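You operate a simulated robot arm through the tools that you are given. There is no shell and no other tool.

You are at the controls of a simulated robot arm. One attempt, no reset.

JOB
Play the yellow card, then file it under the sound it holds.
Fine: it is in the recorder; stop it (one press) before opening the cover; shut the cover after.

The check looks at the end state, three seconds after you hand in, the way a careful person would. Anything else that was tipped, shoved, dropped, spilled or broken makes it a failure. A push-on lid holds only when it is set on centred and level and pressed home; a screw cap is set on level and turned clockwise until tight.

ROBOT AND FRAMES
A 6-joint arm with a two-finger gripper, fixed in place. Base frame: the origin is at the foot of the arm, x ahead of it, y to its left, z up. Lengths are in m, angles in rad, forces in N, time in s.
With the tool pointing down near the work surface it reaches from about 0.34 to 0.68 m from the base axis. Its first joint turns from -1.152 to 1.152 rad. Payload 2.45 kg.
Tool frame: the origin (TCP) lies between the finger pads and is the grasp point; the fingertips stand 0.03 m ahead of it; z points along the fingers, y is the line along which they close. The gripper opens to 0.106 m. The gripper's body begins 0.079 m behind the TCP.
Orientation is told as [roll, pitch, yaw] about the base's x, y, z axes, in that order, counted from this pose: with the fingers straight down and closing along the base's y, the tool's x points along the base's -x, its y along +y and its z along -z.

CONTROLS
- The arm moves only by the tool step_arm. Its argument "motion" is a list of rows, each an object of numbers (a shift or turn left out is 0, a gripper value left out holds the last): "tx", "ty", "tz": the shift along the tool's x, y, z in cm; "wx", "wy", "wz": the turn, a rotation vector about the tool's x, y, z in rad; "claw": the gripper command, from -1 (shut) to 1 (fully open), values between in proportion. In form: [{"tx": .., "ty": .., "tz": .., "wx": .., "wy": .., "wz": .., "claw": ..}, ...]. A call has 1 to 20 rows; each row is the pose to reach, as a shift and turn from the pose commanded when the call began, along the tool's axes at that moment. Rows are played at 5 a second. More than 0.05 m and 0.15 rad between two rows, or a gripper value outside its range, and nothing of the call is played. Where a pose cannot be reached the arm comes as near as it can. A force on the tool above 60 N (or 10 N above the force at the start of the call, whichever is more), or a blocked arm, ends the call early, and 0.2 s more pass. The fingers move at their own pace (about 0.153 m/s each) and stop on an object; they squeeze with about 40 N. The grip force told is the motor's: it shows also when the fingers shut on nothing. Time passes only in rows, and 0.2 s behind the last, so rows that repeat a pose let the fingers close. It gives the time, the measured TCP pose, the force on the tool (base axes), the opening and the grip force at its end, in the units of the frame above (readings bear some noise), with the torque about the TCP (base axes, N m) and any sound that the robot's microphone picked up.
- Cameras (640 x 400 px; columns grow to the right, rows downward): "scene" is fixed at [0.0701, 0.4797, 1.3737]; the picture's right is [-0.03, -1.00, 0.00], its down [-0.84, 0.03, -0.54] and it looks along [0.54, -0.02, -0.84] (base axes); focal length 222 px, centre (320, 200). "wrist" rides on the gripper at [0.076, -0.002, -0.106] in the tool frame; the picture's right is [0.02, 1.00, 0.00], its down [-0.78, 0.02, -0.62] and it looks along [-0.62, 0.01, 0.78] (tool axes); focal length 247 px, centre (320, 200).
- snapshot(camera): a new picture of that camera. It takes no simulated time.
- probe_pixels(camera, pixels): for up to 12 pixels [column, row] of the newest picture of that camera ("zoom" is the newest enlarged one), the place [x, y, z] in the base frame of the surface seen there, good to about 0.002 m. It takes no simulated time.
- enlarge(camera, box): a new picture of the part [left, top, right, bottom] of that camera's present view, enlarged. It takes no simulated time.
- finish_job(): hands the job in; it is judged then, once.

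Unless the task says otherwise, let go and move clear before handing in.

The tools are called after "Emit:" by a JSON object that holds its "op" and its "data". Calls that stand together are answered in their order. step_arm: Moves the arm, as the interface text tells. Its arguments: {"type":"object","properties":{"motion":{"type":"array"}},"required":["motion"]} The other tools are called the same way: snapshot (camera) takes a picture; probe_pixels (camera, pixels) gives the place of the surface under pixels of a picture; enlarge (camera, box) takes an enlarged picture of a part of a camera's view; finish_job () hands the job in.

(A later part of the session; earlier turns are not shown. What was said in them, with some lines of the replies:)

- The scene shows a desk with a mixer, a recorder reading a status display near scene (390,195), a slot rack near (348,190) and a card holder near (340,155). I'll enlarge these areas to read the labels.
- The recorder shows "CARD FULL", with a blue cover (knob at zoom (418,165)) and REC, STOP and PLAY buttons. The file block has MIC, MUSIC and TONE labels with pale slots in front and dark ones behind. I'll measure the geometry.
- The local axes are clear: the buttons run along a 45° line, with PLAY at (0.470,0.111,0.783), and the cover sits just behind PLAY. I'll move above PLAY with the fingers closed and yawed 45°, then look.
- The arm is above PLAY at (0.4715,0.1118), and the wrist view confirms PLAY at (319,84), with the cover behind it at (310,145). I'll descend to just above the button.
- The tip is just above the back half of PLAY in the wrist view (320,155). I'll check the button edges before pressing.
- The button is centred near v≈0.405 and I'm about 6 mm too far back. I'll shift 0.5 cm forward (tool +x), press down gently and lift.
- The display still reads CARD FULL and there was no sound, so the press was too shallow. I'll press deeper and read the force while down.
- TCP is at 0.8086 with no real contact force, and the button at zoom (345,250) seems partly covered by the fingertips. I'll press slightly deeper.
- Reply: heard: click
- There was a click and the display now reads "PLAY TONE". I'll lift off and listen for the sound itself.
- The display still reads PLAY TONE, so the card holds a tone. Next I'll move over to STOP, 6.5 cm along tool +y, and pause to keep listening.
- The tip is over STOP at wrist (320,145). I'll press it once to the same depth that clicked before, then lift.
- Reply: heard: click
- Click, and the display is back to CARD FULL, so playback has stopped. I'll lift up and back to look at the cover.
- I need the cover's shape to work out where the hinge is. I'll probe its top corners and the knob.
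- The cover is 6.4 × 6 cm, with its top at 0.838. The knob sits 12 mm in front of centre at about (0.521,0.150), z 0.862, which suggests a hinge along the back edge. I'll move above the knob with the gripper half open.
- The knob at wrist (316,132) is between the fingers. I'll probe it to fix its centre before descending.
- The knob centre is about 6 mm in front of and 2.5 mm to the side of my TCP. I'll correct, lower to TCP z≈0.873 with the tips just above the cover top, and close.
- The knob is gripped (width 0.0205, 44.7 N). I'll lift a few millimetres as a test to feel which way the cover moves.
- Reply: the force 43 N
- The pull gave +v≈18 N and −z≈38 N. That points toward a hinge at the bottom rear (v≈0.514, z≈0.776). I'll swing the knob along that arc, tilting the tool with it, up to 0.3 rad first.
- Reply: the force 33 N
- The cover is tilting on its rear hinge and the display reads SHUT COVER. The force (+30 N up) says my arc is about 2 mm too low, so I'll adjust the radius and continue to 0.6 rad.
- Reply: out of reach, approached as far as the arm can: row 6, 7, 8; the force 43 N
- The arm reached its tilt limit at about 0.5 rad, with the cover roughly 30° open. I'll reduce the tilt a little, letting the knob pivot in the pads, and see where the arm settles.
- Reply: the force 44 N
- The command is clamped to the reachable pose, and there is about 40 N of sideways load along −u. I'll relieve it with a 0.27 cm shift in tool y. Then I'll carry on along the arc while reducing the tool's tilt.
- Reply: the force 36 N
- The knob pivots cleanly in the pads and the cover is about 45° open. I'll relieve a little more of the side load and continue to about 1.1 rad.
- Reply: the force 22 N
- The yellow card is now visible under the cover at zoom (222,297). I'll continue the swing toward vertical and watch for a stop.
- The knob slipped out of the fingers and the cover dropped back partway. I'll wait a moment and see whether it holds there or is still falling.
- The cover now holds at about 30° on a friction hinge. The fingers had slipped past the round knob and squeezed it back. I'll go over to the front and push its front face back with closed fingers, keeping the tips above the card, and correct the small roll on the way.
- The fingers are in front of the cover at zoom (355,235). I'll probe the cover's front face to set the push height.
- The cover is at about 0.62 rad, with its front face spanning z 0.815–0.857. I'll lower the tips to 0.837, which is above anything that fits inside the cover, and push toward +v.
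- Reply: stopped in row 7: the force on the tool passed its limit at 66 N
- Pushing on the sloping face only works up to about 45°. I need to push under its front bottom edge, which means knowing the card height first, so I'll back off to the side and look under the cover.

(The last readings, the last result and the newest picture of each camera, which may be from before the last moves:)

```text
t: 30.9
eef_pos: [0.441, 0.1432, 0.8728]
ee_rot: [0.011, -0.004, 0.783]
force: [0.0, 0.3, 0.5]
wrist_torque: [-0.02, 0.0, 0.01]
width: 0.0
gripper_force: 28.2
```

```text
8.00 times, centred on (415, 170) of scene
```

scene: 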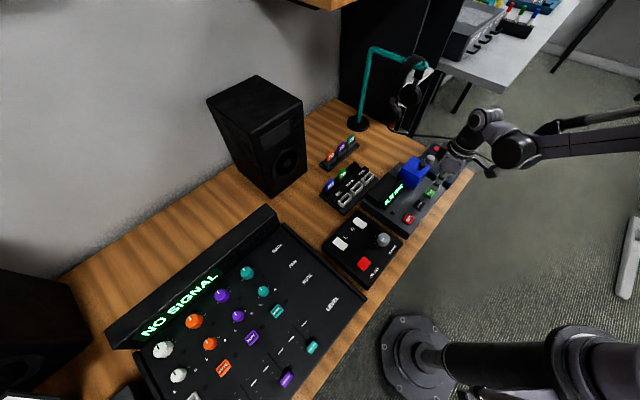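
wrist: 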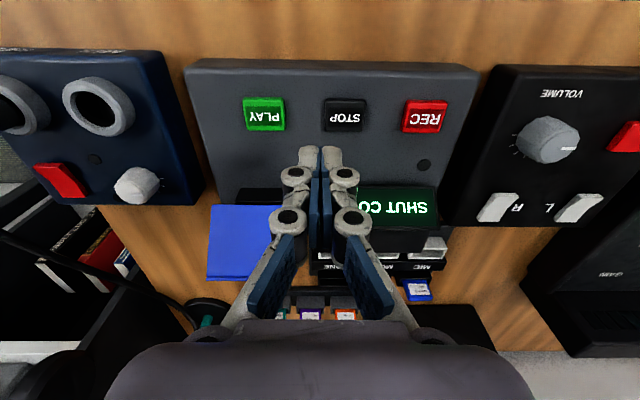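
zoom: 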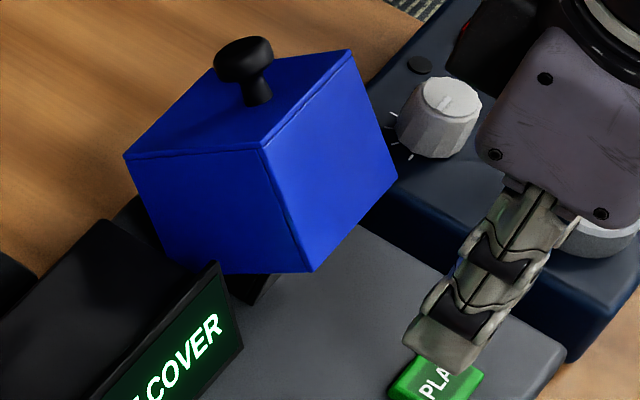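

A dark block (the card slot) shows under the cover's front edge at wrist (262,197). I'll probe it and the cover's edge.

Emit:
{"op": "probe_pixels", "data": {"camera": "wrist", "pixels": [[262, 192], [262, 200], [245, 197], [240, 208], [220, 212], [240, 240], [262, 186], [215, 275]]}}

Emit:
{"op": "probe_pixels", "data": {"camera": "zoom", "pixels": [[266, 152], [310, 268], [345, 60], [394, 180], [260, 292], [255, 280], [240, 45], [260, 95], [250, 140]]}}

```text
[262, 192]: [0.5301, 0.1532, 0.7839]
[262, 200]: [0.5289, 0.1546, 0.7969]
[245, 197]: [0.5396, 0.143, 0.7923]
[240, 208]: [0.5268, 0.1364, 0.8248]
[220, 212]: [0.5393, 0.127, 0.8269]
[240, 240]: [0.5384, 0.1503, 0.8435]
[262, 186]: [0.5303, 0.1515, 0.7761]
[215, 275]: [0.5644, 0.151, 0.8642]
```

```text
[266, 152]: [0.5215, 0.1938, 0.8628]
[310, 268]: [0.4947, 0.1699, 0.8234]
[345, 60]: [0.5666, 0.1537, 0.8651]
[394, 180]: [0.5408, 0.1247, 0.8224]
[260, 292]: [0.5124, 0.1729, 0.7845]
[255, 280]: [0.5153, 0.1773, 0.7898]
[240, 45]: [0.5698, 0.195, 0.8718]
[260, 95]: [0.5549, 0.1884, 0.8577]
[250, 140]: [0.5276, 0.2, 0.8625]
```

The cover's front lip is at v≈0.470, z≈0.823, and the slot block's front is at v≈0.4835. There is room to hook the lip from below, so I'll lower the tips to 0.808 in front of it and push toward +v.

Emit:
{"op": "step_arm", "data": {"motion": [{"ty": -2.7, "wx": 0.011, "wy": 0.005}, {"ty": -5.34, "wx": 0.011, "wy": 0.005}, {"ty": -5.34, "tz": 2, "wx": 0.011, "wy": 0.005}, {"ty": -5.34, "tz": 3.5, "wx": 0.011, "wy": 0.005}, {"ty": -5.34, "tz": 3.5, "tx": -2.5, "wx": 0.011, "wy": 0.005}, {"ty": -5.34, "tz": 3.5, "tx": -4.0, "wx": 0.011, "wy": 0.005}, {"ty": -5.34, "tz": 3.5, "tx": -4.6, "wx": 0.011, "wy": 0.005}, {"ty": -5.34, "tz": 3.5, "tx": -5.1, "wx": 0.011, "wy": 0.005}, {"ty": -5.34, "tz": 3.5, "tx": -5.5, "wx": 0.011, "wy": 0.005}, {"ty": -5.34, "tz": 3.5, "tx": -5.5, "wx": 0.011, "wy": 0.005}]}}

Emit:
{"op": "enlarge", "data": {"camera": "scene", "box": [385, 145, 445, 195]}}

Emit:
{"op": "snapshot", "data": {"camera": "wrist"}}

```text
t: 33.1
eef_pos: [0.517, 0.1435, 0.8366]
ee_rot: [0.0, 0.001, 0.785]
force: [-0.1, 0.6, 0.3]
wrist_torque: [0.0, 0.01, 0.01]
width: 0.0001
gripper_force: 28.7
```

```text
8.00 times, centred on (415, 170) of scene
```

zoom: 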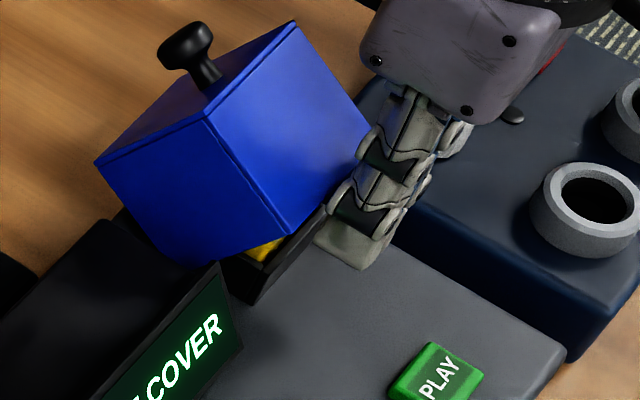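

```text
taken
```

wrist: 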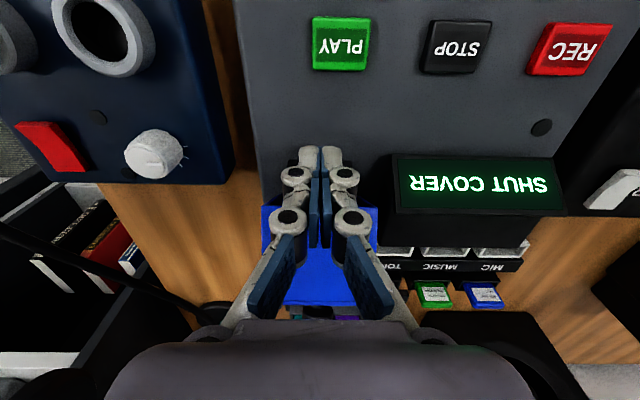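

That works: the cover is open further, and the yellow card shows at zoom (265,248) behind the slot's black wall. I'll probe the lip, slot and card heights.

Emit:
{"op": "probe_pixels", "data": {"camera": "zoom", "pixels": [[290, 232], [208, 118], [293, 28], [265, 248], [278, 240], [262, 257], [262, 275], [290, 260], [318, 212], [320, 230], [250, 262], [185, 45]]}}

Emit:
{"op": "enlarge", "data": {"camera": "scene", "box": [400, 165, 430, 190]}}

```text
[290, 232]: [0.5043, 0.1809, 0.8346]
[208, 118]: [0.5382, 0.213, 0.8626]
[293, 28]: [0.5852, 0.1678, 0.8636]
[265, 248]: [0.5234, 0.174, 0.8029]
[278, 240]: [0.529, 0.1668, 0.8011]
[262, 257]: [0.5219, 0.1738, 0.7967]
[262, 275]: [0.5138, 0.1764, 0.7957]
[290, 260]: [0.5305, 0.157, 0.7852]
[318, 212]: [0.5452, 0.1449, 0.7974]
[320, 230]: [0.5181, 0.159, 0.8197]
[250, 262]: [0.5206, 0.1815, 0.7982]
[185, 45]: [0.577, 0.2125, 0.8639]
```

```text
16.00 times, centred on (415, 178) of scene
```

zoom: 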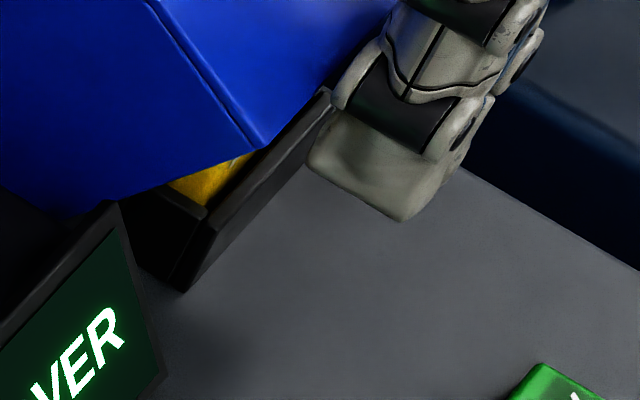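

The slot wall top is at z≈0.798, the card's front face is at v≈0.493, and the lip is at (0.4846,0.8346). I'll back away to the side and look in with the wrist camera for the card's top height.

Emit:
{"op": "step_arm", "data": {"motion": [{"tx": 2.5}, {"tx": 5.1, "ty": 2.5}, {"tx": 5.1, "ty": 6}, {"tx": 5.1, "ty": 6}]}}

Emit:
{"op": "enlarge", "data": {"camera": "wrist", "box": [140, 130, 320, 270]}}

Emit:
{"op": "enlarge", "data": {"camera": "scene", "box": [385, 145, 445, 195]}}

```text
t: 34.1
eef_pos: [0.4377, 0.1489, 0.8349]
ee_rot: [-0.003, 0.001, 0.783]
force: [0.3, 0.6, -0.3]
wrist_torque: [0.0, 0.0, -0.01]
width: 0.0
gripper_force: 28.8
```

```text
2.86 times, centred on (230, 200) of wrist
```

zoom: 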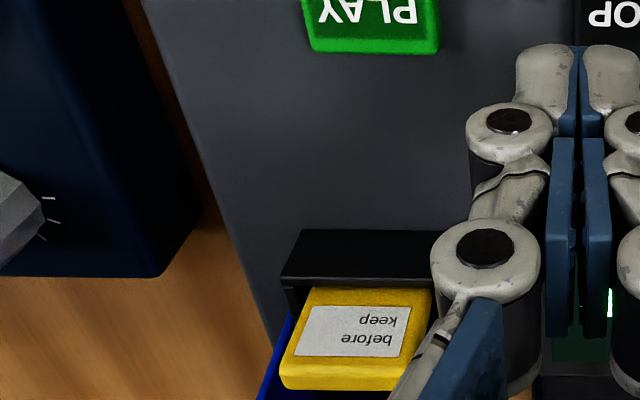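

```text
8.00 times, centred on (415, 170) of scene
```

zoom: 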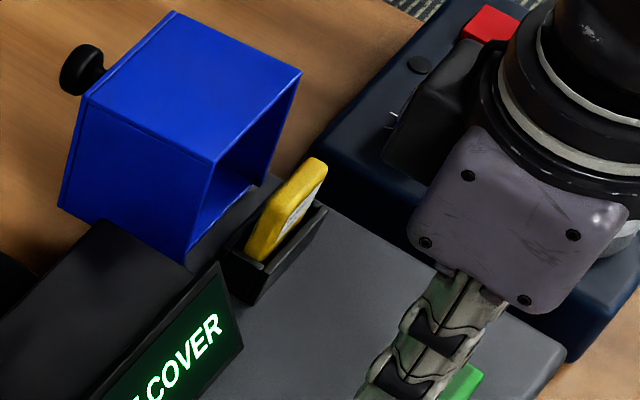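

The damped cover swung fully open by itself, and the yellow card stands exposed at zoom (288,205). I'll measure the card.

Emit:
{"op": "probe_pixels", "data": {"camera": "zoom", "pixels": [[318, 163], [322, 172], [270, 205], [264, 215], [285, 215], [265, 240], [250, 252], [308, 195], [325, 208], [262, 265], [300, 170], [280, 225]]}}

Emit:
{"op": "enlarge", "data": {"camera": "scene", "box": [405, 160, 430, 182]}}

Emit:
{"op": "snapshot", "data": {"camera": "wrist"}}

```text
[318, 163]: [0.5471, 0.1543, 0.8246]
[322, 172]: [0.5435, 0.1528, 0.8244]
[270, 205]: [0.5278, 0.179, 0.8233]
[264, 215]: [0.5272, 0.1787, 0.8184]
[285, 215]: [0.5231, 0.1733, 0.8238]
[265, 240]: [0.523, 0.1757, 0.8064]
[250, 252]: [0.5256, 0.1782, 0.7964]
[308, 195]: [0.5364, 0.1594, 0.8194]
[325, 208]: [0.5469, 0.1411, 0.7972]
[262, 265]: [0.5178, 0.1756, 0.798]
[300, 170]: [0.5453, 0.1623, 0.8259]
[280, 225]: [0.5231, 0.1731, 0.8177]
```

```text
16.00 times, centred on (418, 171) of scene
```

zoom: 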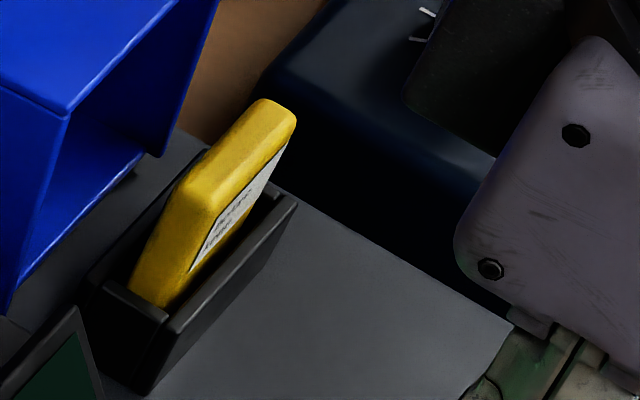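

```text
taken
```

wrist: 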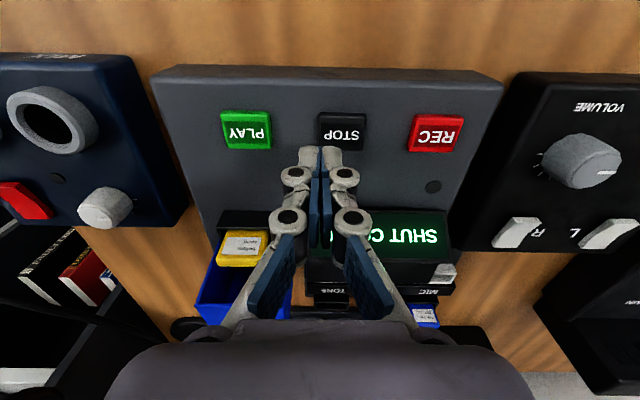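

The card spans u 0.246–0.280 (3.4 cm) and v 0.492–0.501, with its top at z 0.826 and the slot rim at 0.798. I'll come over it with the fingers opening along its width.

Emit:
{"op": "step_arm", "data": {"motion": [{"tz": -4, "claw": -0.02}, {"tz": -7, "claw": -0.02}, {"tz": -7, "tx": -3, "ty": -2, "claw": -0.02}, {"tz": -7, "tx": -6, "ty": -4, "claw": -0.02}, {"tz": -7, "tx": -8.22, "ty": -5.88, "claw": -0.02}, {"tz": -5, "tx": -8.22, "ty": -5.88, "claw": -0.02}, {"tz": -5, "tx": -8.22, "ty": -5.88, "claw": -0.02}]}}

Emit:
{"op": "snapshot", "data": {"camera": "wrist"}}

Emit:
{"op": "enlarge", "data": {"camera": "scene", "box": [380, 135, 450, 195]}}

```text
t: 35.7
eef_pos: [0.5379, 0.1656, 0.8873]
ee_rot: [-0.003, 0.001, 0.784]
force: [1.2, -0.7, 0.6]
wrist_torque: [0.04, -0.03, 0.01]
width: 0.0521
gripper_force: 0.2
```

```text
taken
```

wrist: 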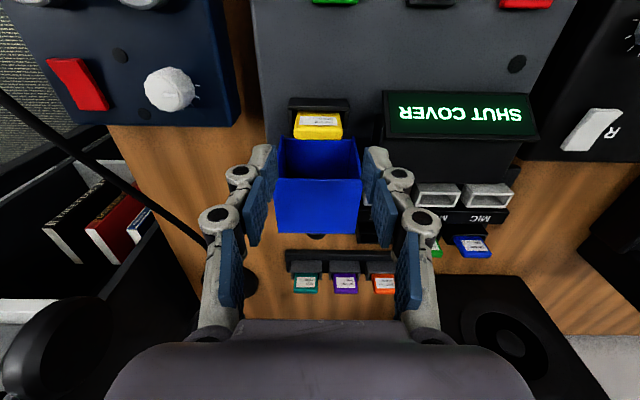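

```text
6.67 times, centred on (415, 165) of scene
```

zoom: 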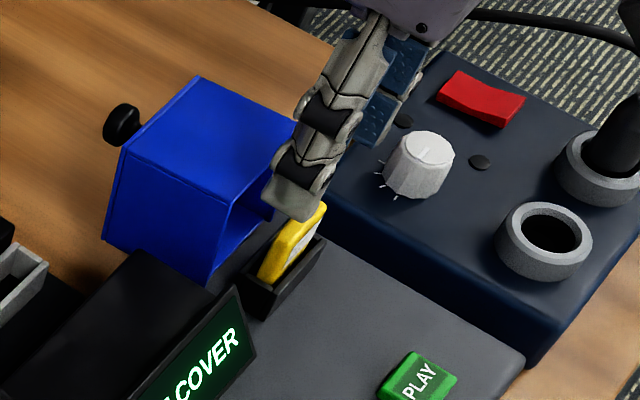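

The gripper is above the card. I'll probe the card's top edges and the lid's near edge from the wrist view for alignment.

Emit:
{"op": "enlarge", "data": {"camera": "wrist", "box": [260, 85, 400, 185]}}

Emit:
{"op": "probe_pixels", "data": {"camera": "wrist", "pixels": [[294, 128], [341, 128], [317, 135], [317, 137], [317, 125], [280, 142], [355, 142], [317, 142], [390, 98], [300, 102], [295, 133], [340, 134]]}}

```text
4.00 times, centred on (330, 135) of wrist
```

zoom: 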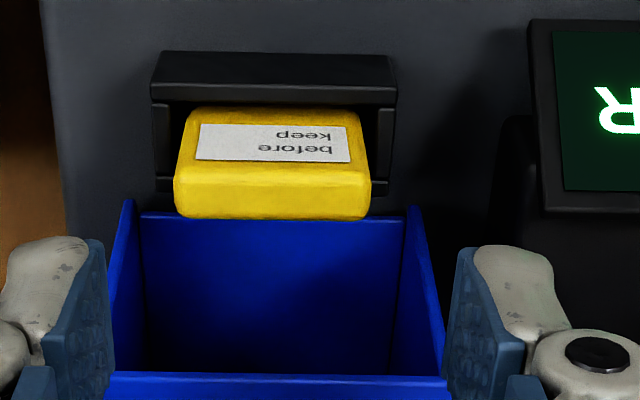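

```text
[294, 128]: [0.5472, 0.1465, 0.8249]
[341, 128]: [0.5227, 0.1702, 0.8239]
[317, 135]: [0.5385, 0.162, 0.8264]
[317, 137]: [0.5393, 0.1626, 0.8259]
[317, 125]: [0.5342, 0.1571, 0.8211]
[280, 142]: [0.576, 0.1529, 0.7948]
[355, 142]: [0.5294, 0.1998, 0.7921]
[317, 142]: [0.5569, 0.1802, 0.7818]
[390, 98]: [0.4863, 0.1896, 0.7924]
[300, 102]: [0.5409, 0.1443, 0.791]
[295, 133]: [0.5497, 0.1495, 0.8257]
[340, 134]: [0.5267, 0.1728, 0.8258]
```

The card centre is about u 0.265, v 0.495. I'll nudge, descend until the tips are at about 0.803 (just above the slot rim), and close on it.

Emit:
{"op": "step_arm", "data": {"motion": [{"tx": 0.2, "ty": -0.15, "tz": 2}, {"tx": 0.2, "ty": -0.15, "tz": 4}, {"tx": 0.2, "ty": -0.15, "tz": 5.3}, {"tx": 0.2, "ty": -0.15, "tz": 5.3, "claw": -0.3}, {"tx": 0.2, "ty": -0.15, "tz": 5.3, "claw": -1}, {"tx": 0.2, "ty": -0.15, "tz": 5.3, "claw": -1}, {"tx": 0.2, "ty": -0.15, "tz": 5.3, "claw": -1}]}}

Emit:
{"op": "snapshot", "data": {"camera": "wrist"}}

Emit:
{"op": "enlarge", "data": {"camera": "scene", "box": [385, 145, 445, 195]}}

```text
t: 37.3
eef_pos: [0.5393, 0.1621, 0.833]
ee_rot: [-0.003, 0.002, 0.782]
force: [0.2, -0.2, 0.6]
wrist_torque: [0.01, 0.01, 0.02]
width: 0.0341
gripper_force: 40.3
```

```text
taken
```

wrist: 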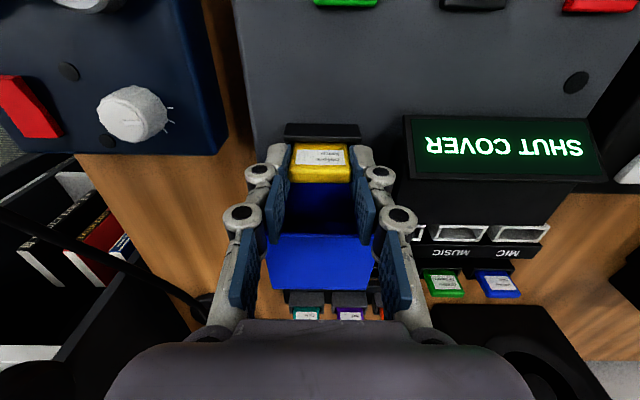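

```text
8.00 times, centred on (415, 170) of scene
```

zoom: 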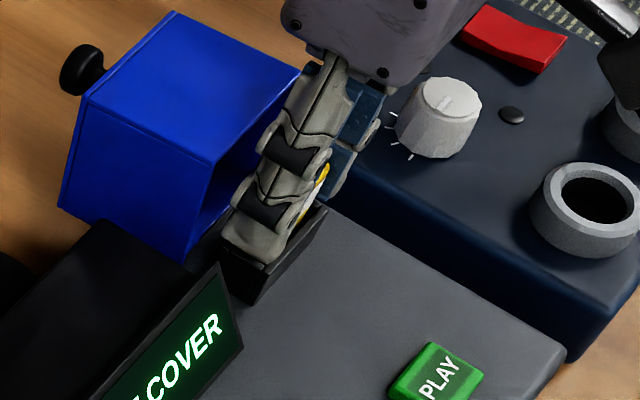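

The card is gripped by its width (0.0341 m, 40 N). I'll lift it straight up.

Emit:
{"op": "step_arm", "data": {"motion": [{"tz": -0.5}, {"tz": -1.2}, {"tz": -2.2}, {"tz": -3.5}, {"tz": -6}, {"tz": -9}, {"tz": -9}]}}

Emit:
{"op": "snapshot", "data": {"camera": "wrist"}}

Emit:
{"op": "enlarge", "data": {"camera": "scene", "box": [330, 120, 440, 210]}}

```text
t: 38.9
eef_pos: [0.5382, 0.1624, 0.9229]
ee_rot: [0.0, 0.003, 0.783]
force: [-0.4, 0.6, 0.5]
wrist_torque: [-0.02, 0.02, 0.03]
width: 0.0343
gripper_force: 40.5
```

```text
taken
```

wrist: 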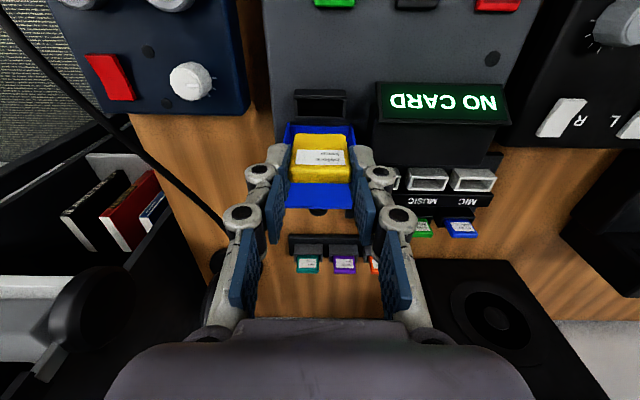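

```text
4.44 times, centred on (385, 165) of scene
```

zoom: 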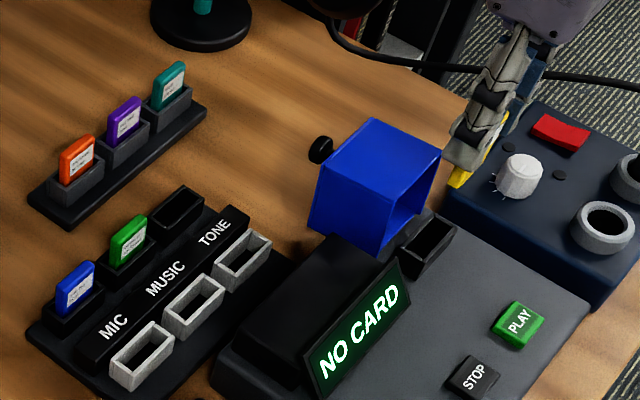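

The display now says NO CARD and the card is held. Next I'll measure the pale TONE slot precisely.

Emit:
{"op": "enlarge", "data": {"camera": "scene", "box": [355, 165, 395, 195]}}

```text
13.33 times, centred on (375, 180) of scene
```

zoom: 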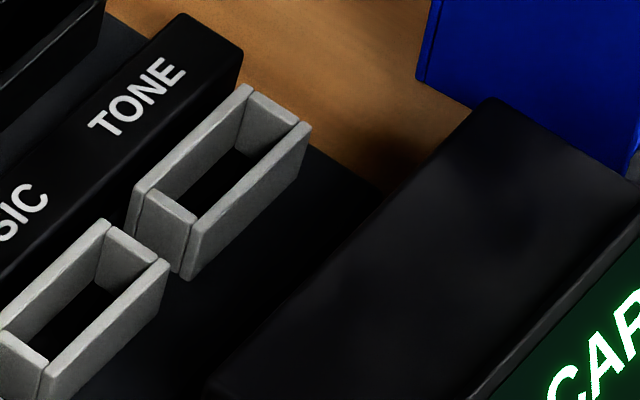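

Emit:
{"op": "probe_pixels", "data": {"camera": "zoom", "pixels": [[248, 90], [140, 188], [306, 124], [194, 222], [190, 145], [252, 172], [168, 205], [275, 107], [215, 195], [240, 165], [185, 270], [340, 200]]}}

Emit:
{"op": "probe_pixels", "data": {"camera": "zoom", "pixels": [[300, 135], [245, 97], [150, 185], [200, 225], [160, 200], [185, 213], [262, 98], [290, 115], [350, 190], [140, 100], [480, 110], [620, 190]]}}

```text
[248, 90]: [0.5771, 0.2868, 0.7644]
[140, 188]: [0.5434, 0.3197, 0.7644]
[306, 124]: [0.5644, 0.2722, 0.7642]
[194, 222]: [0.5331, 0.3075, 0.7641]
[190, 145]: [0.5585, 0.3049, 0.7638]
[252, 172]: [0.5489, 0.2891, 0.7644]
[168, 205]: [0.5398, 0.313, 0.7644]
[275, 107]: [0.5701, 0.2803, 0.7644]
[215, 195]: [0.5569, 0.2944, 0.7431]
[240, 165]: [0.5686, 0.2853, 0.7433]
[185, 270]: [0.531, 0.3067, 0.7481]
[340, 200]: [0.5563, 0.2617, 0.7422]
```

```text
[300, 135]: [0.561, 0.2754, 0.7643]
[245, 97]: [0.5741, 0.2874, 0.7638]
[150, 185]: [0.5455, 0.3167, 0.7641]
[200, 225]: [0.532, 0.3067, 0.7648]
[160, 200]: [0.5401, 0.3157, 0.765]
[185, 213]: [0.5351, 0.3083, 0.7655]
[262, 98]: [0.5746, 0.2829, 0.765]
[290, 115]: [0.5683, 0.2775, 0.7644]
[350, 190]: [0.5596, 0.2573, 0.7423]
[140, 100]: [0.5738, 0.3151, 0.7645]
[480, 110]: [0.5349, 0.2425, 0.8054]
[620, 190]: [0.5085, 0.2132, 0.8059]
```

The slot rim is at z 0.7644 with a floor near 0.743. Its outside is u 0.158–0.2065 and v 0.5915–0.611, so its centre is about u 0.1826, v 0.6015. Before lining up I'll check where the card sits in the hand.

Emit:
{"op": "enlarge", "data": {"camera": "wrist", "box": [270, 110, 370, 200]}}

Emit:
{"op": "probe_pixels", "data": {"camera": "wrist", "pixels": [[320, 174], [320, 178], [320, 181], [320, 165], [320, 160], [320, 150], [320, 145], [320, 138], [296, 176], [345, 176]]}}

Emit:
{"op": "enlarge", "data": {"camera": "scene", "box": [420, 120, 460, 170]}}

```text
4.44 times, centred on (320, 155) of wrist
```

zoom: 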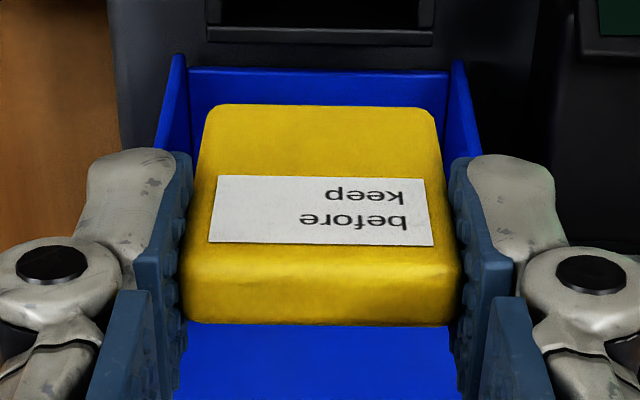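

```text
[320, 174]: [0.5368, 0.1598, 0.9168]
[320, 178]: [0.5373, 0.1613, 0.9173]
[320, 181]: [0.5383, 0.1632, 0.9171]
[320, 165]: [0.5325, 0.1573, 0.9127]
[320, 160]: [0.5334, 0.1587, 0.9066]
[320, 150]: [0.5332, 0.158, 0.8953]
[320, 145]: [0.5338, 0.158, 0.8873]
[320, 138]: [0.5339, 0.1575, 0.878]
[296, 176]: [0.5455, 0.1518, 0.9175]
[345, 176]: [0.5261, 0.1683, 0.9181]
```

```text
8.00 times, centred on (440, 145) of scene
```

zoom: 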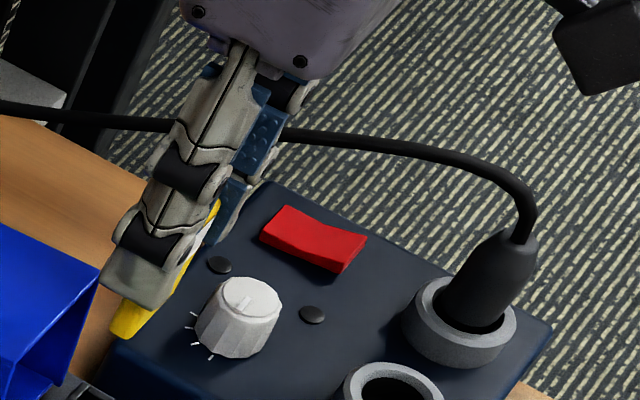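

The card's front face is vertical at v≈0.489, and its centre is about 2 mm in front of the TCP. I'll raise over the open lid, carry it above the TONE slot and look again.

Emit:
{"op": "step_arm", "data": {"motion": [{"tz": -3}, {"tz": -3, "tx": -2, "ty": 2.5}, {"tz": -3, "tx": -4.5, "ty": 5}, {"tz": -3, "tx": -7, "ty": 7.5}, {"tz": -3, "tx": -9.5, "ty": 8.31}, {"tz": -3, "tx": -10.81, "ty": 8.31}, {"tz": 0, "tx": -10.81, "ty": 8.31}, {"tz": 3, "tx": -10.81, "ty": 8.31}, {"tz": 5.5, "tx": -10.81, "ty": 8.31}, {"tz": 5.5, "tx": -10.81, "ty": 8.31}]}}

Emit:
{"op": "snapshot", "data": {"camera": "wrist"}}

Emit:
{"op": "enlarge", "data": {"camera": "wrist", "box": [270, 90, 370, 200]}}

Emit:
{"op": "enlarge", "data": {"camera": "scene", "box": [345, 140, 405, 200]}}

```text
t: 41.1
eef_pos: [0.5552, 0.2984, 0.8692]
ee_rot: [-0.001, 0.001, 0.784]
force: [0.2, 0.5, 0.6]
wrist_torque: [0.0, -0.01, 0.0]
width: 0.0342
gripper_force: 40.0
```

```text
taken
```

wrist: 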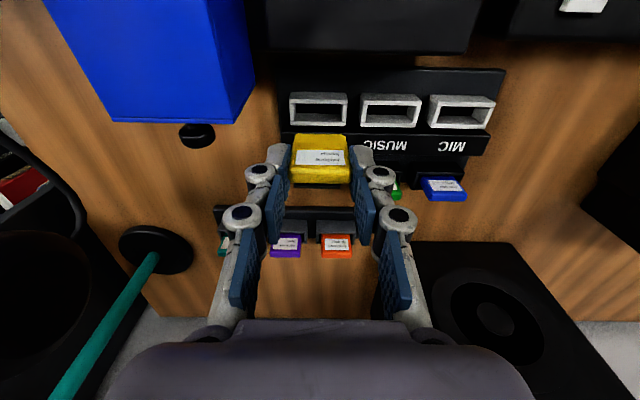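

```text
3.64 times, centred on (320, 145) of wrist
```

zoom: 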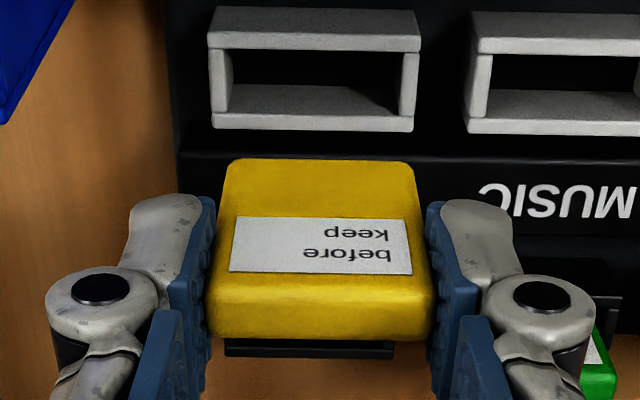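

```text
6.67 times, centred on (375, 170) of scene
```

zoom: 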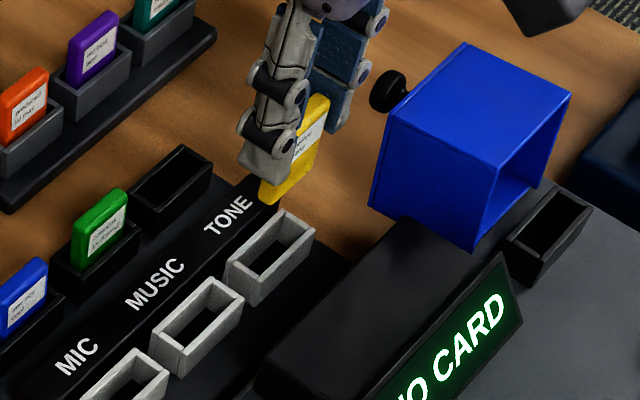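

The card is above the slot. I'll probe the rims and the card from this same wrist view so their relative offset is consistent.

Emit:
{"op": "probe_pixels", "data": {"camera": "wrist", "pixels": [[300, 101], [335, 101], [320, 105], [302, 122], [335, 122], [320, 125], [292, 113], [344, 113], [320, 150], [320, 143], [320, 180], [320, 136]]}}

Emit:
{"op": "enlarge", "data": {"camera": "wrist", "box": [280, 85, 360, 135]}}

```text
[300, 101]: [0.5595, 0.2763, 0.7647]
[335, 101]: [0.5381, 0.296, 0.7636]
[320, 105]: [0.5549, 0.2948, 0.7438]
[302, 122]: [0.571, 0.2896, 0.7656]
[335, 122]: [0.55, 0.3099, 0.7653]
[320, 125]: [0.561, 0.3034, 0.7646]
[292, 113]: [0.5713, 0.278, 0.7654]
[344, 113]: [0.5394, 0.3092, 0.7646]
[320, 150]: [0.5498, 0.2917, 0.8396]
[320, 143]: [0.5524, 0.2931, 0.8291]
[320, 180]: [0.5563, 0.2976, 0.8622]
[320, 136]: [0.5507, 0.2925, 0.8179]
```

```text
8.00 times, centred on (320, 110) of wrist
```

zoom: 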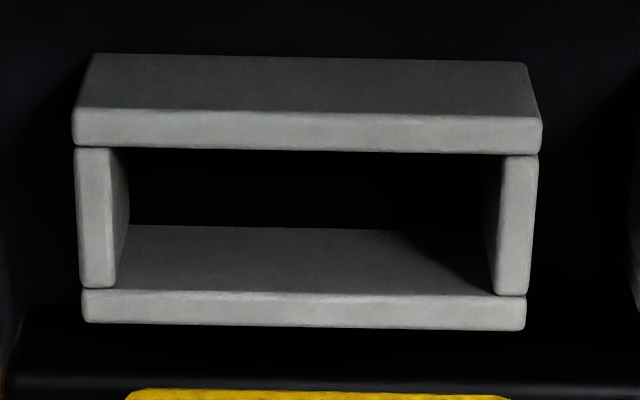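

The rim is clearly visible. I'll probe its inner and outer edges in this zoom.

Emit:
{"op": "probe_pixels", "data": {"camera": "zoom", "pixels": [[200, 115], [200, 146], [420, 118], [420, 150], [200, 295], [200, 320], [420, 298], [420, 325], [82, 220], [110, 220], [508, 220], [532, 220]]}}

```text
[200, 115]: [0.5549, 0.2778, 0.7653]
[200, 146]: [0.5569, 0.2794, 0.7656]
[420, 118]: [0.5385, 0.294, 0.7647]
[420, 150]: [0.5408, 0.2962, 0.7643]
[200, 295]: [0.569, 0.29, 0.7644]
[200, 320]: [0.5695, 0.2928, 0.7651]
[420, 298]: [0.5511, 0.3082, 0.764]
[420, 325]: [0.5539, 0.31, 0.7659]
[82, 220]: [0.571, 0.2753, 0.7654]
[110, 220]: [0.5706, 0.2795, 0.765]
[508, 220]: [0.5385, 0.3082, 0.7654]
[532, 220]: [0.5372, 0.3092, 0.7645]
```

In this view the slot interior is v 0.5916–0.6075 and u 0.163–0.206. The card needs about 1 mm toward −v and 1.5 mm toward +u. I'll apply that and lower until the card's bottom is just entering the rim.

Emit:
{"op": "step_arm", "data": {"motion": [{"tx": 0.1, "ty": -0.16, "tz": 1}, {"tx": 0.1, "ty": -0.16, "tz": 2.5}, {"tx": 0.1, "ty": -0.16, "tz": 4}, {"tx": 0.1, "ty": -0.16, "tz": 4.7}, {"tx": 0.1, "ty": -0.16, "tz": 4.7}]}}

Emit:
{"op": "enlarge", "data": {"camera": "scene", "box": [350, 155, 400, 200]}}

Emit:
{"op": "enlarge", "data": {"camera": "wrist", "box": [260, 90, 380, 190]}}

```text
t: 42.3
eef_pos: [0.5586, 0.2967, 0.8223]
ee_rot: [-0.001, 0.001, 0.786]
force: [0.3, -0.2, -0.6]
wrist_torque: [0.04, 0.0, -0.03]
width: 0.0341
gripper_force: 39.8
```

```text
8.89 times, centred on (375, 178) of scene
```

zoom: 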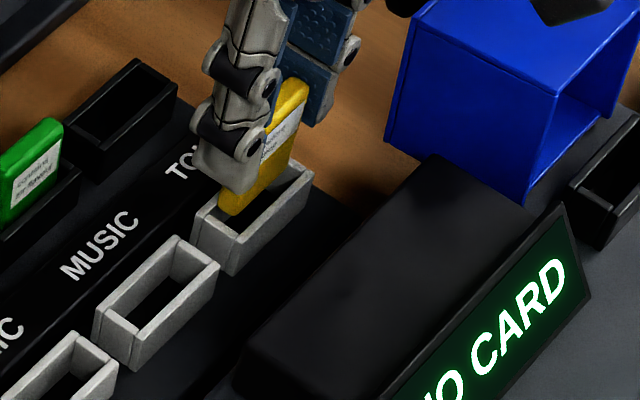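

```text
4.00 times, centred on (320, 140) of wrist
```

zoom: 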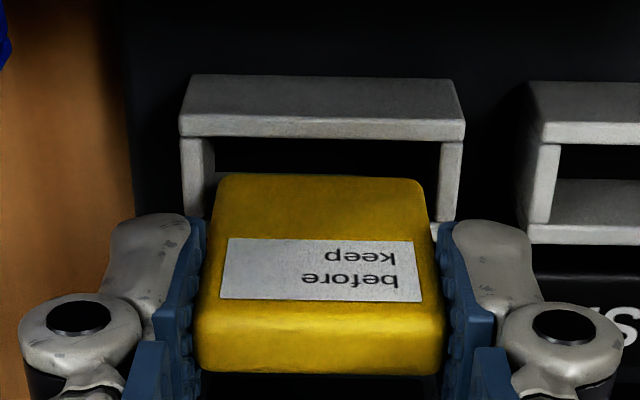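

The card's bottom is just above the rim and centred within it. I'll lower it gently to the floor, watching the force.

Emit:
{"op": "step_arm", "data": {"motion": [{"tz": 0.5}, {"tz": 1.0}, {"tz": 1.4}, {"tz": 1.7}, {"tz": 1.9}, {"tz": 1.9}]}}

Emit:
{"op": "enlarge", "data": {"camera": "scene", "box": [350, 155, 400, 200]}}

Emit:
{"op": "enlarge", "data": {"camera": "wrist", "box": [260, 90, 380, 190]}}

```text
t: 43.7
eef_pos: [0.5573, 0.2961, 0.8032]
ee_rot: [-0.002, 0.0, 0.783]
force: [-0.4, -0.4, -0.6]
wrist_torque: [0.02, -0.02, 0.0]
width: 0.0341
gripper_force: 40.0
```

```text
8.89 times, centred on (375, 178) of scene
```

zoom: 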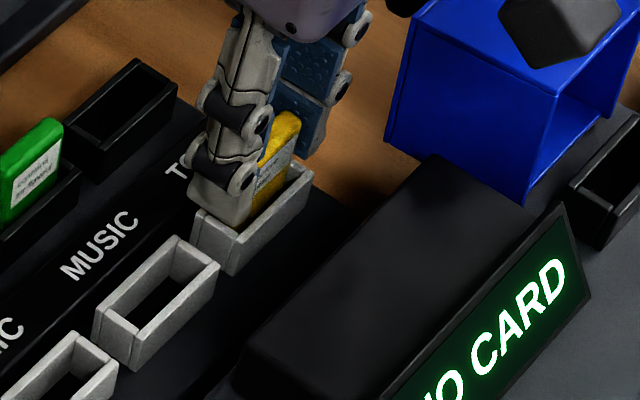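

```text
4.00 times, centred on (320, 140) of wrist
```

zoom: 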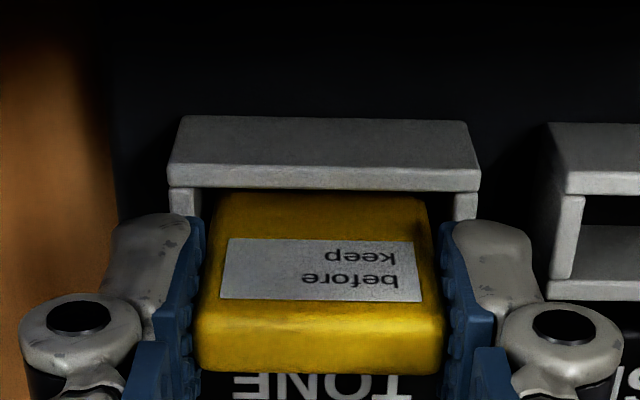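

The card is inside the slot with no contact force yet. I'll lower a few more millimetres until it touches the floor.

Emit:
{"op": "step_arm", "data": {"motion": [{"tz": 0.2}, {"tz": 0.4}, {"tz": 0.5}, {"tz": 0.5}]}}

```text
t: 44.7
eef_pos: [0.5551, 0.2961, 0.7985]
ee_rot: [-0.001, 0.001, 0.783]
force: [1.7, 1.0, 26.0]
wrist_torque: [0.08, -0.08, -0.02]
width: 0.0342
gripper_force: 40.9
```

There is 26 N of contact at TCP z 0.7985, so the card is on the slot floor. I'll ease the pressure, open the fingers and rise.

Emit:
{"op": "step_arm", "data": {"motion": [{"tz": -0.15}, {"tz": -0.15, "claw": -0.1}, {"tz": -0.15, "claw": -0.1}, {"tz": -0.15, "claw": -0.1}, {"tz": -2, "claw": -0.1}, {"tz": -5, "claw": -0.1}, {"tz": -9, "claw": -0.1}, {"tz": -13, "claw": -0.1}, {"tz": -13, "claw": -0.1}]}}

Emit:
{"op": "snapshot", "data": {"camera": "wrist"}}

Emit:
{"op": "enlarge", "data": {"camera": "scene", "box": [340, 145, 450, 215]}}

```text
t: 46.7
eef_pos: [0.5567, 0.2985, 0.926]
ee_rot: [-0.001, 0.002, 0.784]
force: [0.3, 0.4, -0.2]
wrist_torque: [-0.01, -0.01, 0.01]
width: 0.0475
gripper_force: 0.0
```

```text
taken
```

wrist: 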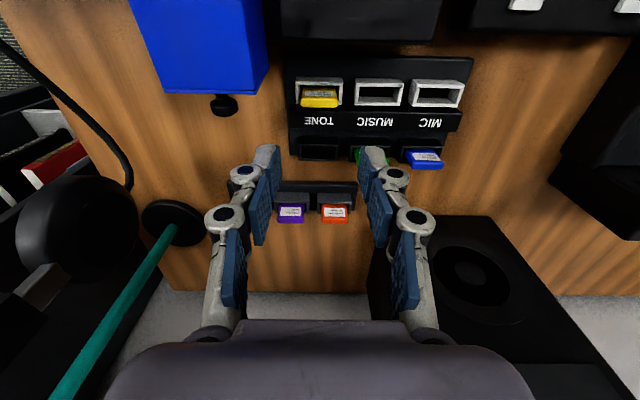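

```text
5.71 times, centred on (395, 180) of scene
```

zoom: 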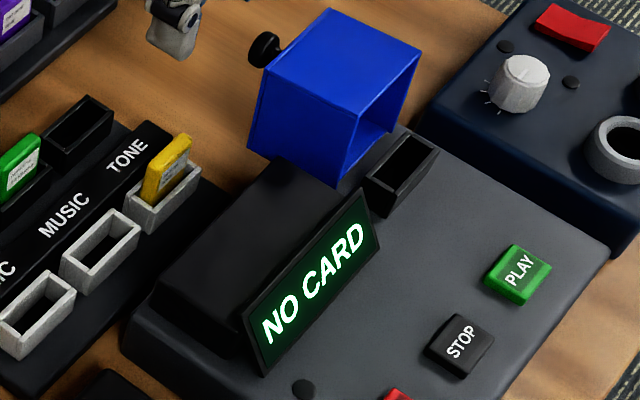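

The yellow card now stands in the TONE slot at zoom (165,170). Next is shutting the cover, so I'll probe where the open cover and knob sit.

Emit:
{"op": "enlarge", "data": {"camera": "scene", "box": [375, 140, 425, 180]}}

Emit:
{"op": "probe_pixels", "data": {"camera": "wrist", "pixels": [[222, 97], [222, 103], [222, 112], [212, 104], [234, 104], [222, 90], [180, 88], [255, 85], [320, 103], [320, 95], [306, 100], [335, 100]]}}

```text
10.00 times, centred on (400, 160) of scene
```

zoom: 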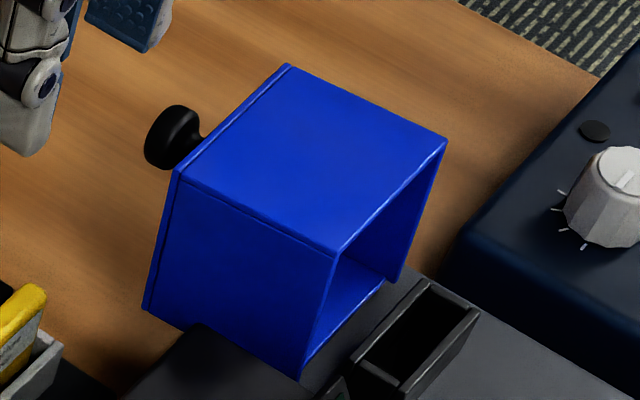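

```text
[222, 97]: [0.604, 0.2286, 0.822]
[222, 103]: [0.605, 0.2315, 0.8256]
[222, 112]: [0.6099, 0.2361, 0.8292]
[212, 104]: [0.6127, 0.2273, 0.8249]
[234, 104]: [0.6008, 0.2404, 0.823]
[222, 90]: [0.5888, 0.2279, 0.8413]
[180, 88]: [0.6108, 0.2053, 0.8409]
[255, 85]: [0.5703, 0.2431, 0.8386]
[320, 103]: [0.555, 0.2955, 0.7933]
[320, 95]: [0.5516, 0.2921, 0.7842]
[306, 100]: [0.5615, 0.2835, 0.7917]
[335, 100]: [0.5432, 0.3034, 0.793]
```

The filed card's top is at z 0.793, matching the other filed cards. The cover's knob sits at v≈0.59–0.598, z≈0.826. I'll close the fingers, go behind the knob and lower.

Emit:
{"op": "step_arm", "data": {"motion": [{"tx": -0.5, "ty": -2.5, "claw": -1}, {"tx": -1, "ty": -5.5, "claw": -1}, {"tx": -1.7, "ty": -8.15, "claw": -1}, {"tx": -1.7, "ty": -8.15, "tz": 3}, {"tx": -1.7, "ty": -8.15, "tz": 6}, {"tx": -1.7, "ty": -8.15, "tz": 7.6}, {"tx": -1.7, "ty": -8.15, "tz": 7.6}]}}

Emit:
{"op": "enlarge", "data": {"camera": "scene", "box": [365, 125, 435, 185]}}

Emit:
{"op": "snapshot", "data": {"camera": "wrist"}}

```text
t: 48.3
eef_pos: [0.6273, 0.2511, 0.8517]
ee_rot: [-0.002, 0.002, 0.785]
force: [-0.4, 0.0, 0.5]
wrist_torque: [0.03, 0.03, -0.01]
width: 0.0
gripper_force: 29.0
```

```text
6.67 times, centred on (400, 155) of scene
```

zoom: 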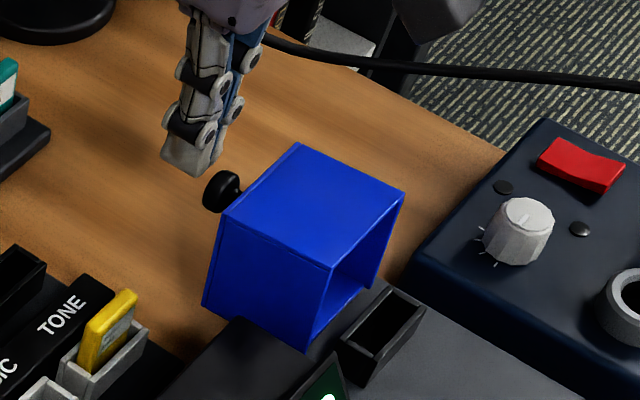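

```text
taken
```

wrist: 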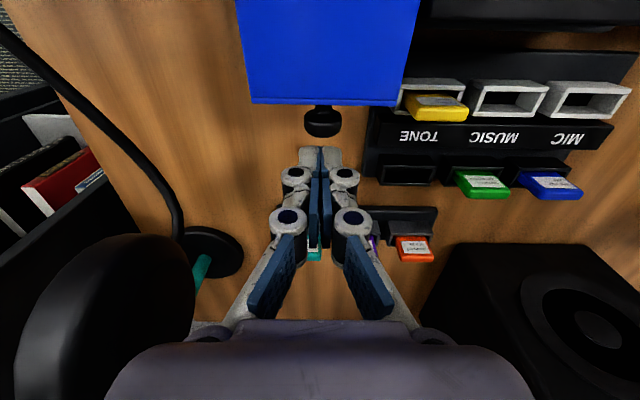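

The fingers are behind the knob at wrist (322,122). I'll push it toward −v while rising along its arc, up to about halfway shut.

Emit:
{"op": "step_arm", "data": {"motion": [{"tx": 1.2, "tz": -0.1}, {"tx": 2.0, "tz": -0.4}, {"tx": 2.8, "tz": -0.75}, {"tx": 3.5, "tz": -1.1}, {"tx": 4.2, "tz": -1.45}, {"tx": 5.0, "tz": -1.85}, {"tx": 5.7, "tz": -2.2}, {"tx": 6.4, "tz": -2.5}, {"tx": 6.4, "tz": -2.5}]}}

Emit:
{"op": "enlarge", "data": {"camera": "scene", "box": [365, 125, 435, 185]}}

```text
t: 50.3
eef_pos: [0.5802, 0.2055, 0.8771]
ee_rot: [-0.001, 0.001, 0.784]
force: [-0.2, 0.3, -0.5]
wrist_torque: [0.01, 0.0, 0.02]
width: 0.0002
gripper_force: 28.9
```

```text
6.67 times, centred on (400, 155) of scene
```

zoom: 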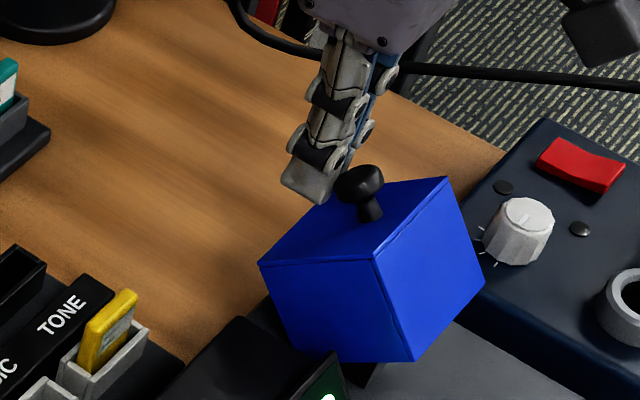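

The cover has swung forward to about 0.7 rad, tracking the push. I'll continue until it shuts.

Emit:
{"op": "step_arm", "data": {"motion": [{"tx": 0.8, "tz": -0.2}, {"tx": 1.6, "tz": -0.4}, {"tx": 2.4, "tz": -0.55}, {"tx": 3.2, "tz": -0.6}, {"tx": 4.0, "tz": -0.58}, {"tx": 4.7, "tz": -0.52}, {"tx": 5.3, "tz": -0.45}, {"tx": 5.9, "tz": -0.38}, {"tx": 6.3, "tz": -0.35}, {"tx": 6.3, "tz": -0.35}]}}

Emit:
{"op": "enlarge", "data": {"camera": "scene", "box": [375, 130, 455, 200]}}

Emit:
{"op": "snapshot", "data": {"camera": "wrist"}}

```text
t: 52.5
eef_pos: [0.5359, 0.1624, 0.8804]
ee_rot: [-0.001, 0.001, 0.784]
force: [8.0, 6.4, -0.4]
wrist_torque: [0.15, -0.21, 0.0]
width: 0.0059
gripper_force: 28.6
```

```text
5.71 times, centred on (415, 165) of scene
```

zoom: 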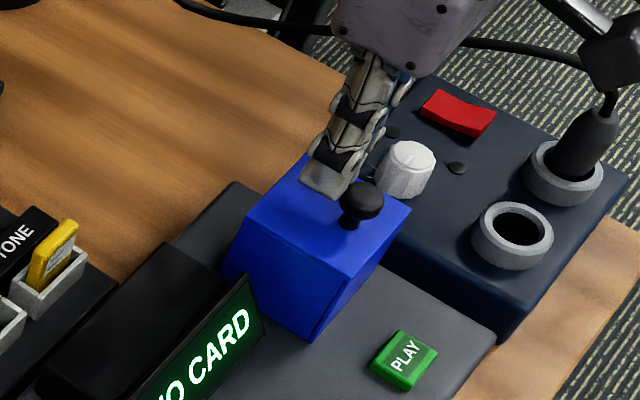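

```text
taken
```

wrist: 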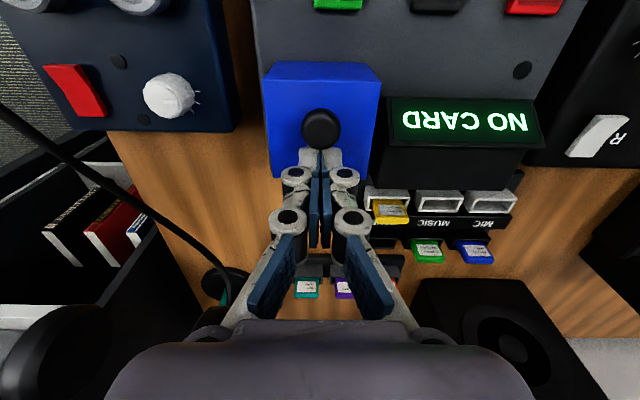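

The cover looks shut, with about 10 N of contact on the knob. I'll lift clear and verify the cover is level and flush.

Emit:
{"op": "step_arm", "data": {"motion": [{"tx": -0.5}, {"tx": -0.8, "tz": -2}, {"tx": -0.8, "tz": -5}, {"tx": -0.8, "tz": -8}, {"tx": 2, "tz": -12}, {"tx": 4, "tz": -15, "ty": -3}, {"tx": 4, "tz": -15, "ty": -3}]}}

Emit:
{"op": "enlarge", "data": {"camera": "scene", "box": [385, 145, 445, 195]}}

Emit:
{"op": "probe_pixels", "data": {"camera": "zoom", "pixels": [[283, 133], [205, 222], [335, 300], [425, 210], [290, 390], [178, 285], [305, 200], [360, 255]]}}

Emit:
{"op": "snapshot", "data": {"camera": "scene"}}

```text
t: 54.1
eef_pos: [0.5282, 0.1112, 1.0332]
ee_rot: [-0.002, 0.001, 0.785]
force: [-0.5, -0.4, -1.0]
wrist_torque: [-0.02, -0.01, 0.01]
width: 0.0
gripper_force: 28.8
```

```text
8.00 times, centred on (415, 170) of scene
```

zoom: 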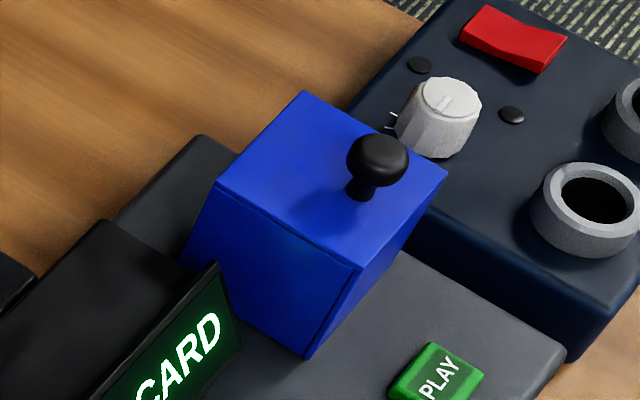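

```text
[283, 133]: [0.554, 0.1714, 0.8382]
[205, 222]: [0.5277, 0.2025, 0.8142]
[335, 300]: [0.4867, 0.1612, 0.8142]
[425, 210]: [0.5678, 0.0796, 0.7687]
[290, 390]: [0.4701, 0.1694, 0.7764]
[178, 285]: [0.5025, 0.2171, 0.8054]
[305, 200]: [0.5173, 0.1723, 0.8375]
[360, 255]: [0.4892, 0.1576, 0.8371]
```

```text
taken
```

scene: 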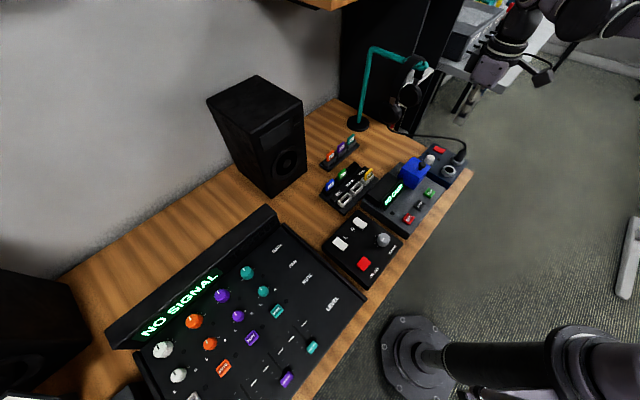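

The cover's top is at 0.837–0.838 front to back, identical to the start, so it is fully shut. I'll do a final check on the filed card and surroundings.

Emit:
{"op": "enlarge", "data": {"camera": "scene", "box": [310, 125, 480, 235]}}

Emit:
{"op": "enlarge", "data": {"camera": "scene", "box": [350, 160, 390, 190]}}

```text
3.64 times, centred on (395, 180) of scene
```

zoom: 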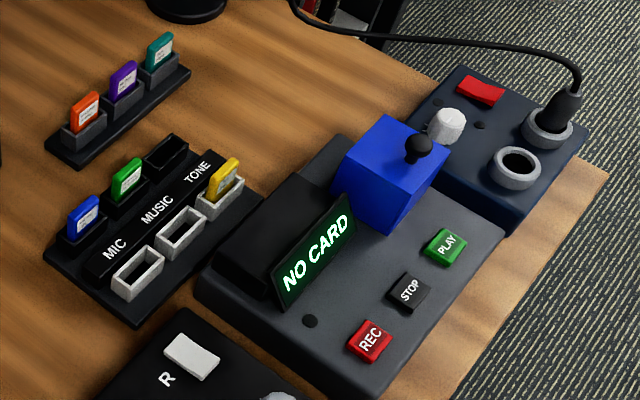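

```text
13.33 times, centred on (370, 175) of scene
```

zoom: 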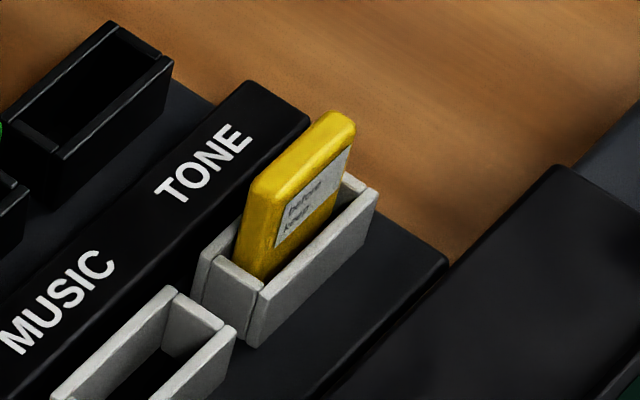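

The yellow card is seated upright in the TONE slot at zoom (295,195). The cover is shut, the display reads NO CARD, nothing else has moved and the arm is clear. I'm handing the job in.

Emit:
{"op": "finish_job", "data": {}}

```text
The job is handed in.
```

The yellow card is filed in the pale slot in front of the TONE label, and I've handed the job in. I haven't seen the result of the check.

- **Playing:** one PLAY press registered, after two that were too shallow. The recorder's display then read "PLAY TONE". The microphone picked up only the button click, so I went by the display.
- **Stopping:** I pressed STOP once, before opening the cover. The display went back to CARD FULL.
- **Cover:** partway through opening, the knob slipped out of the fingers and the cover fell back partway. I then pushed it up from under its front edge, and it swung fully open. It is shut again, with its top at the same height as at the start.
- **Choice of slot:** each label has a pale slot in front and a dark one behind. The blue and green cards already filed are in the dark slots. I used the pale one because the dark TONE slot is about 0.71 m from the base, beyond the arm's 0.68 m reach.

In the final pictures the card stands upright at the same height as the other filed cards. Nothing else looks moved, and the arm is clear.
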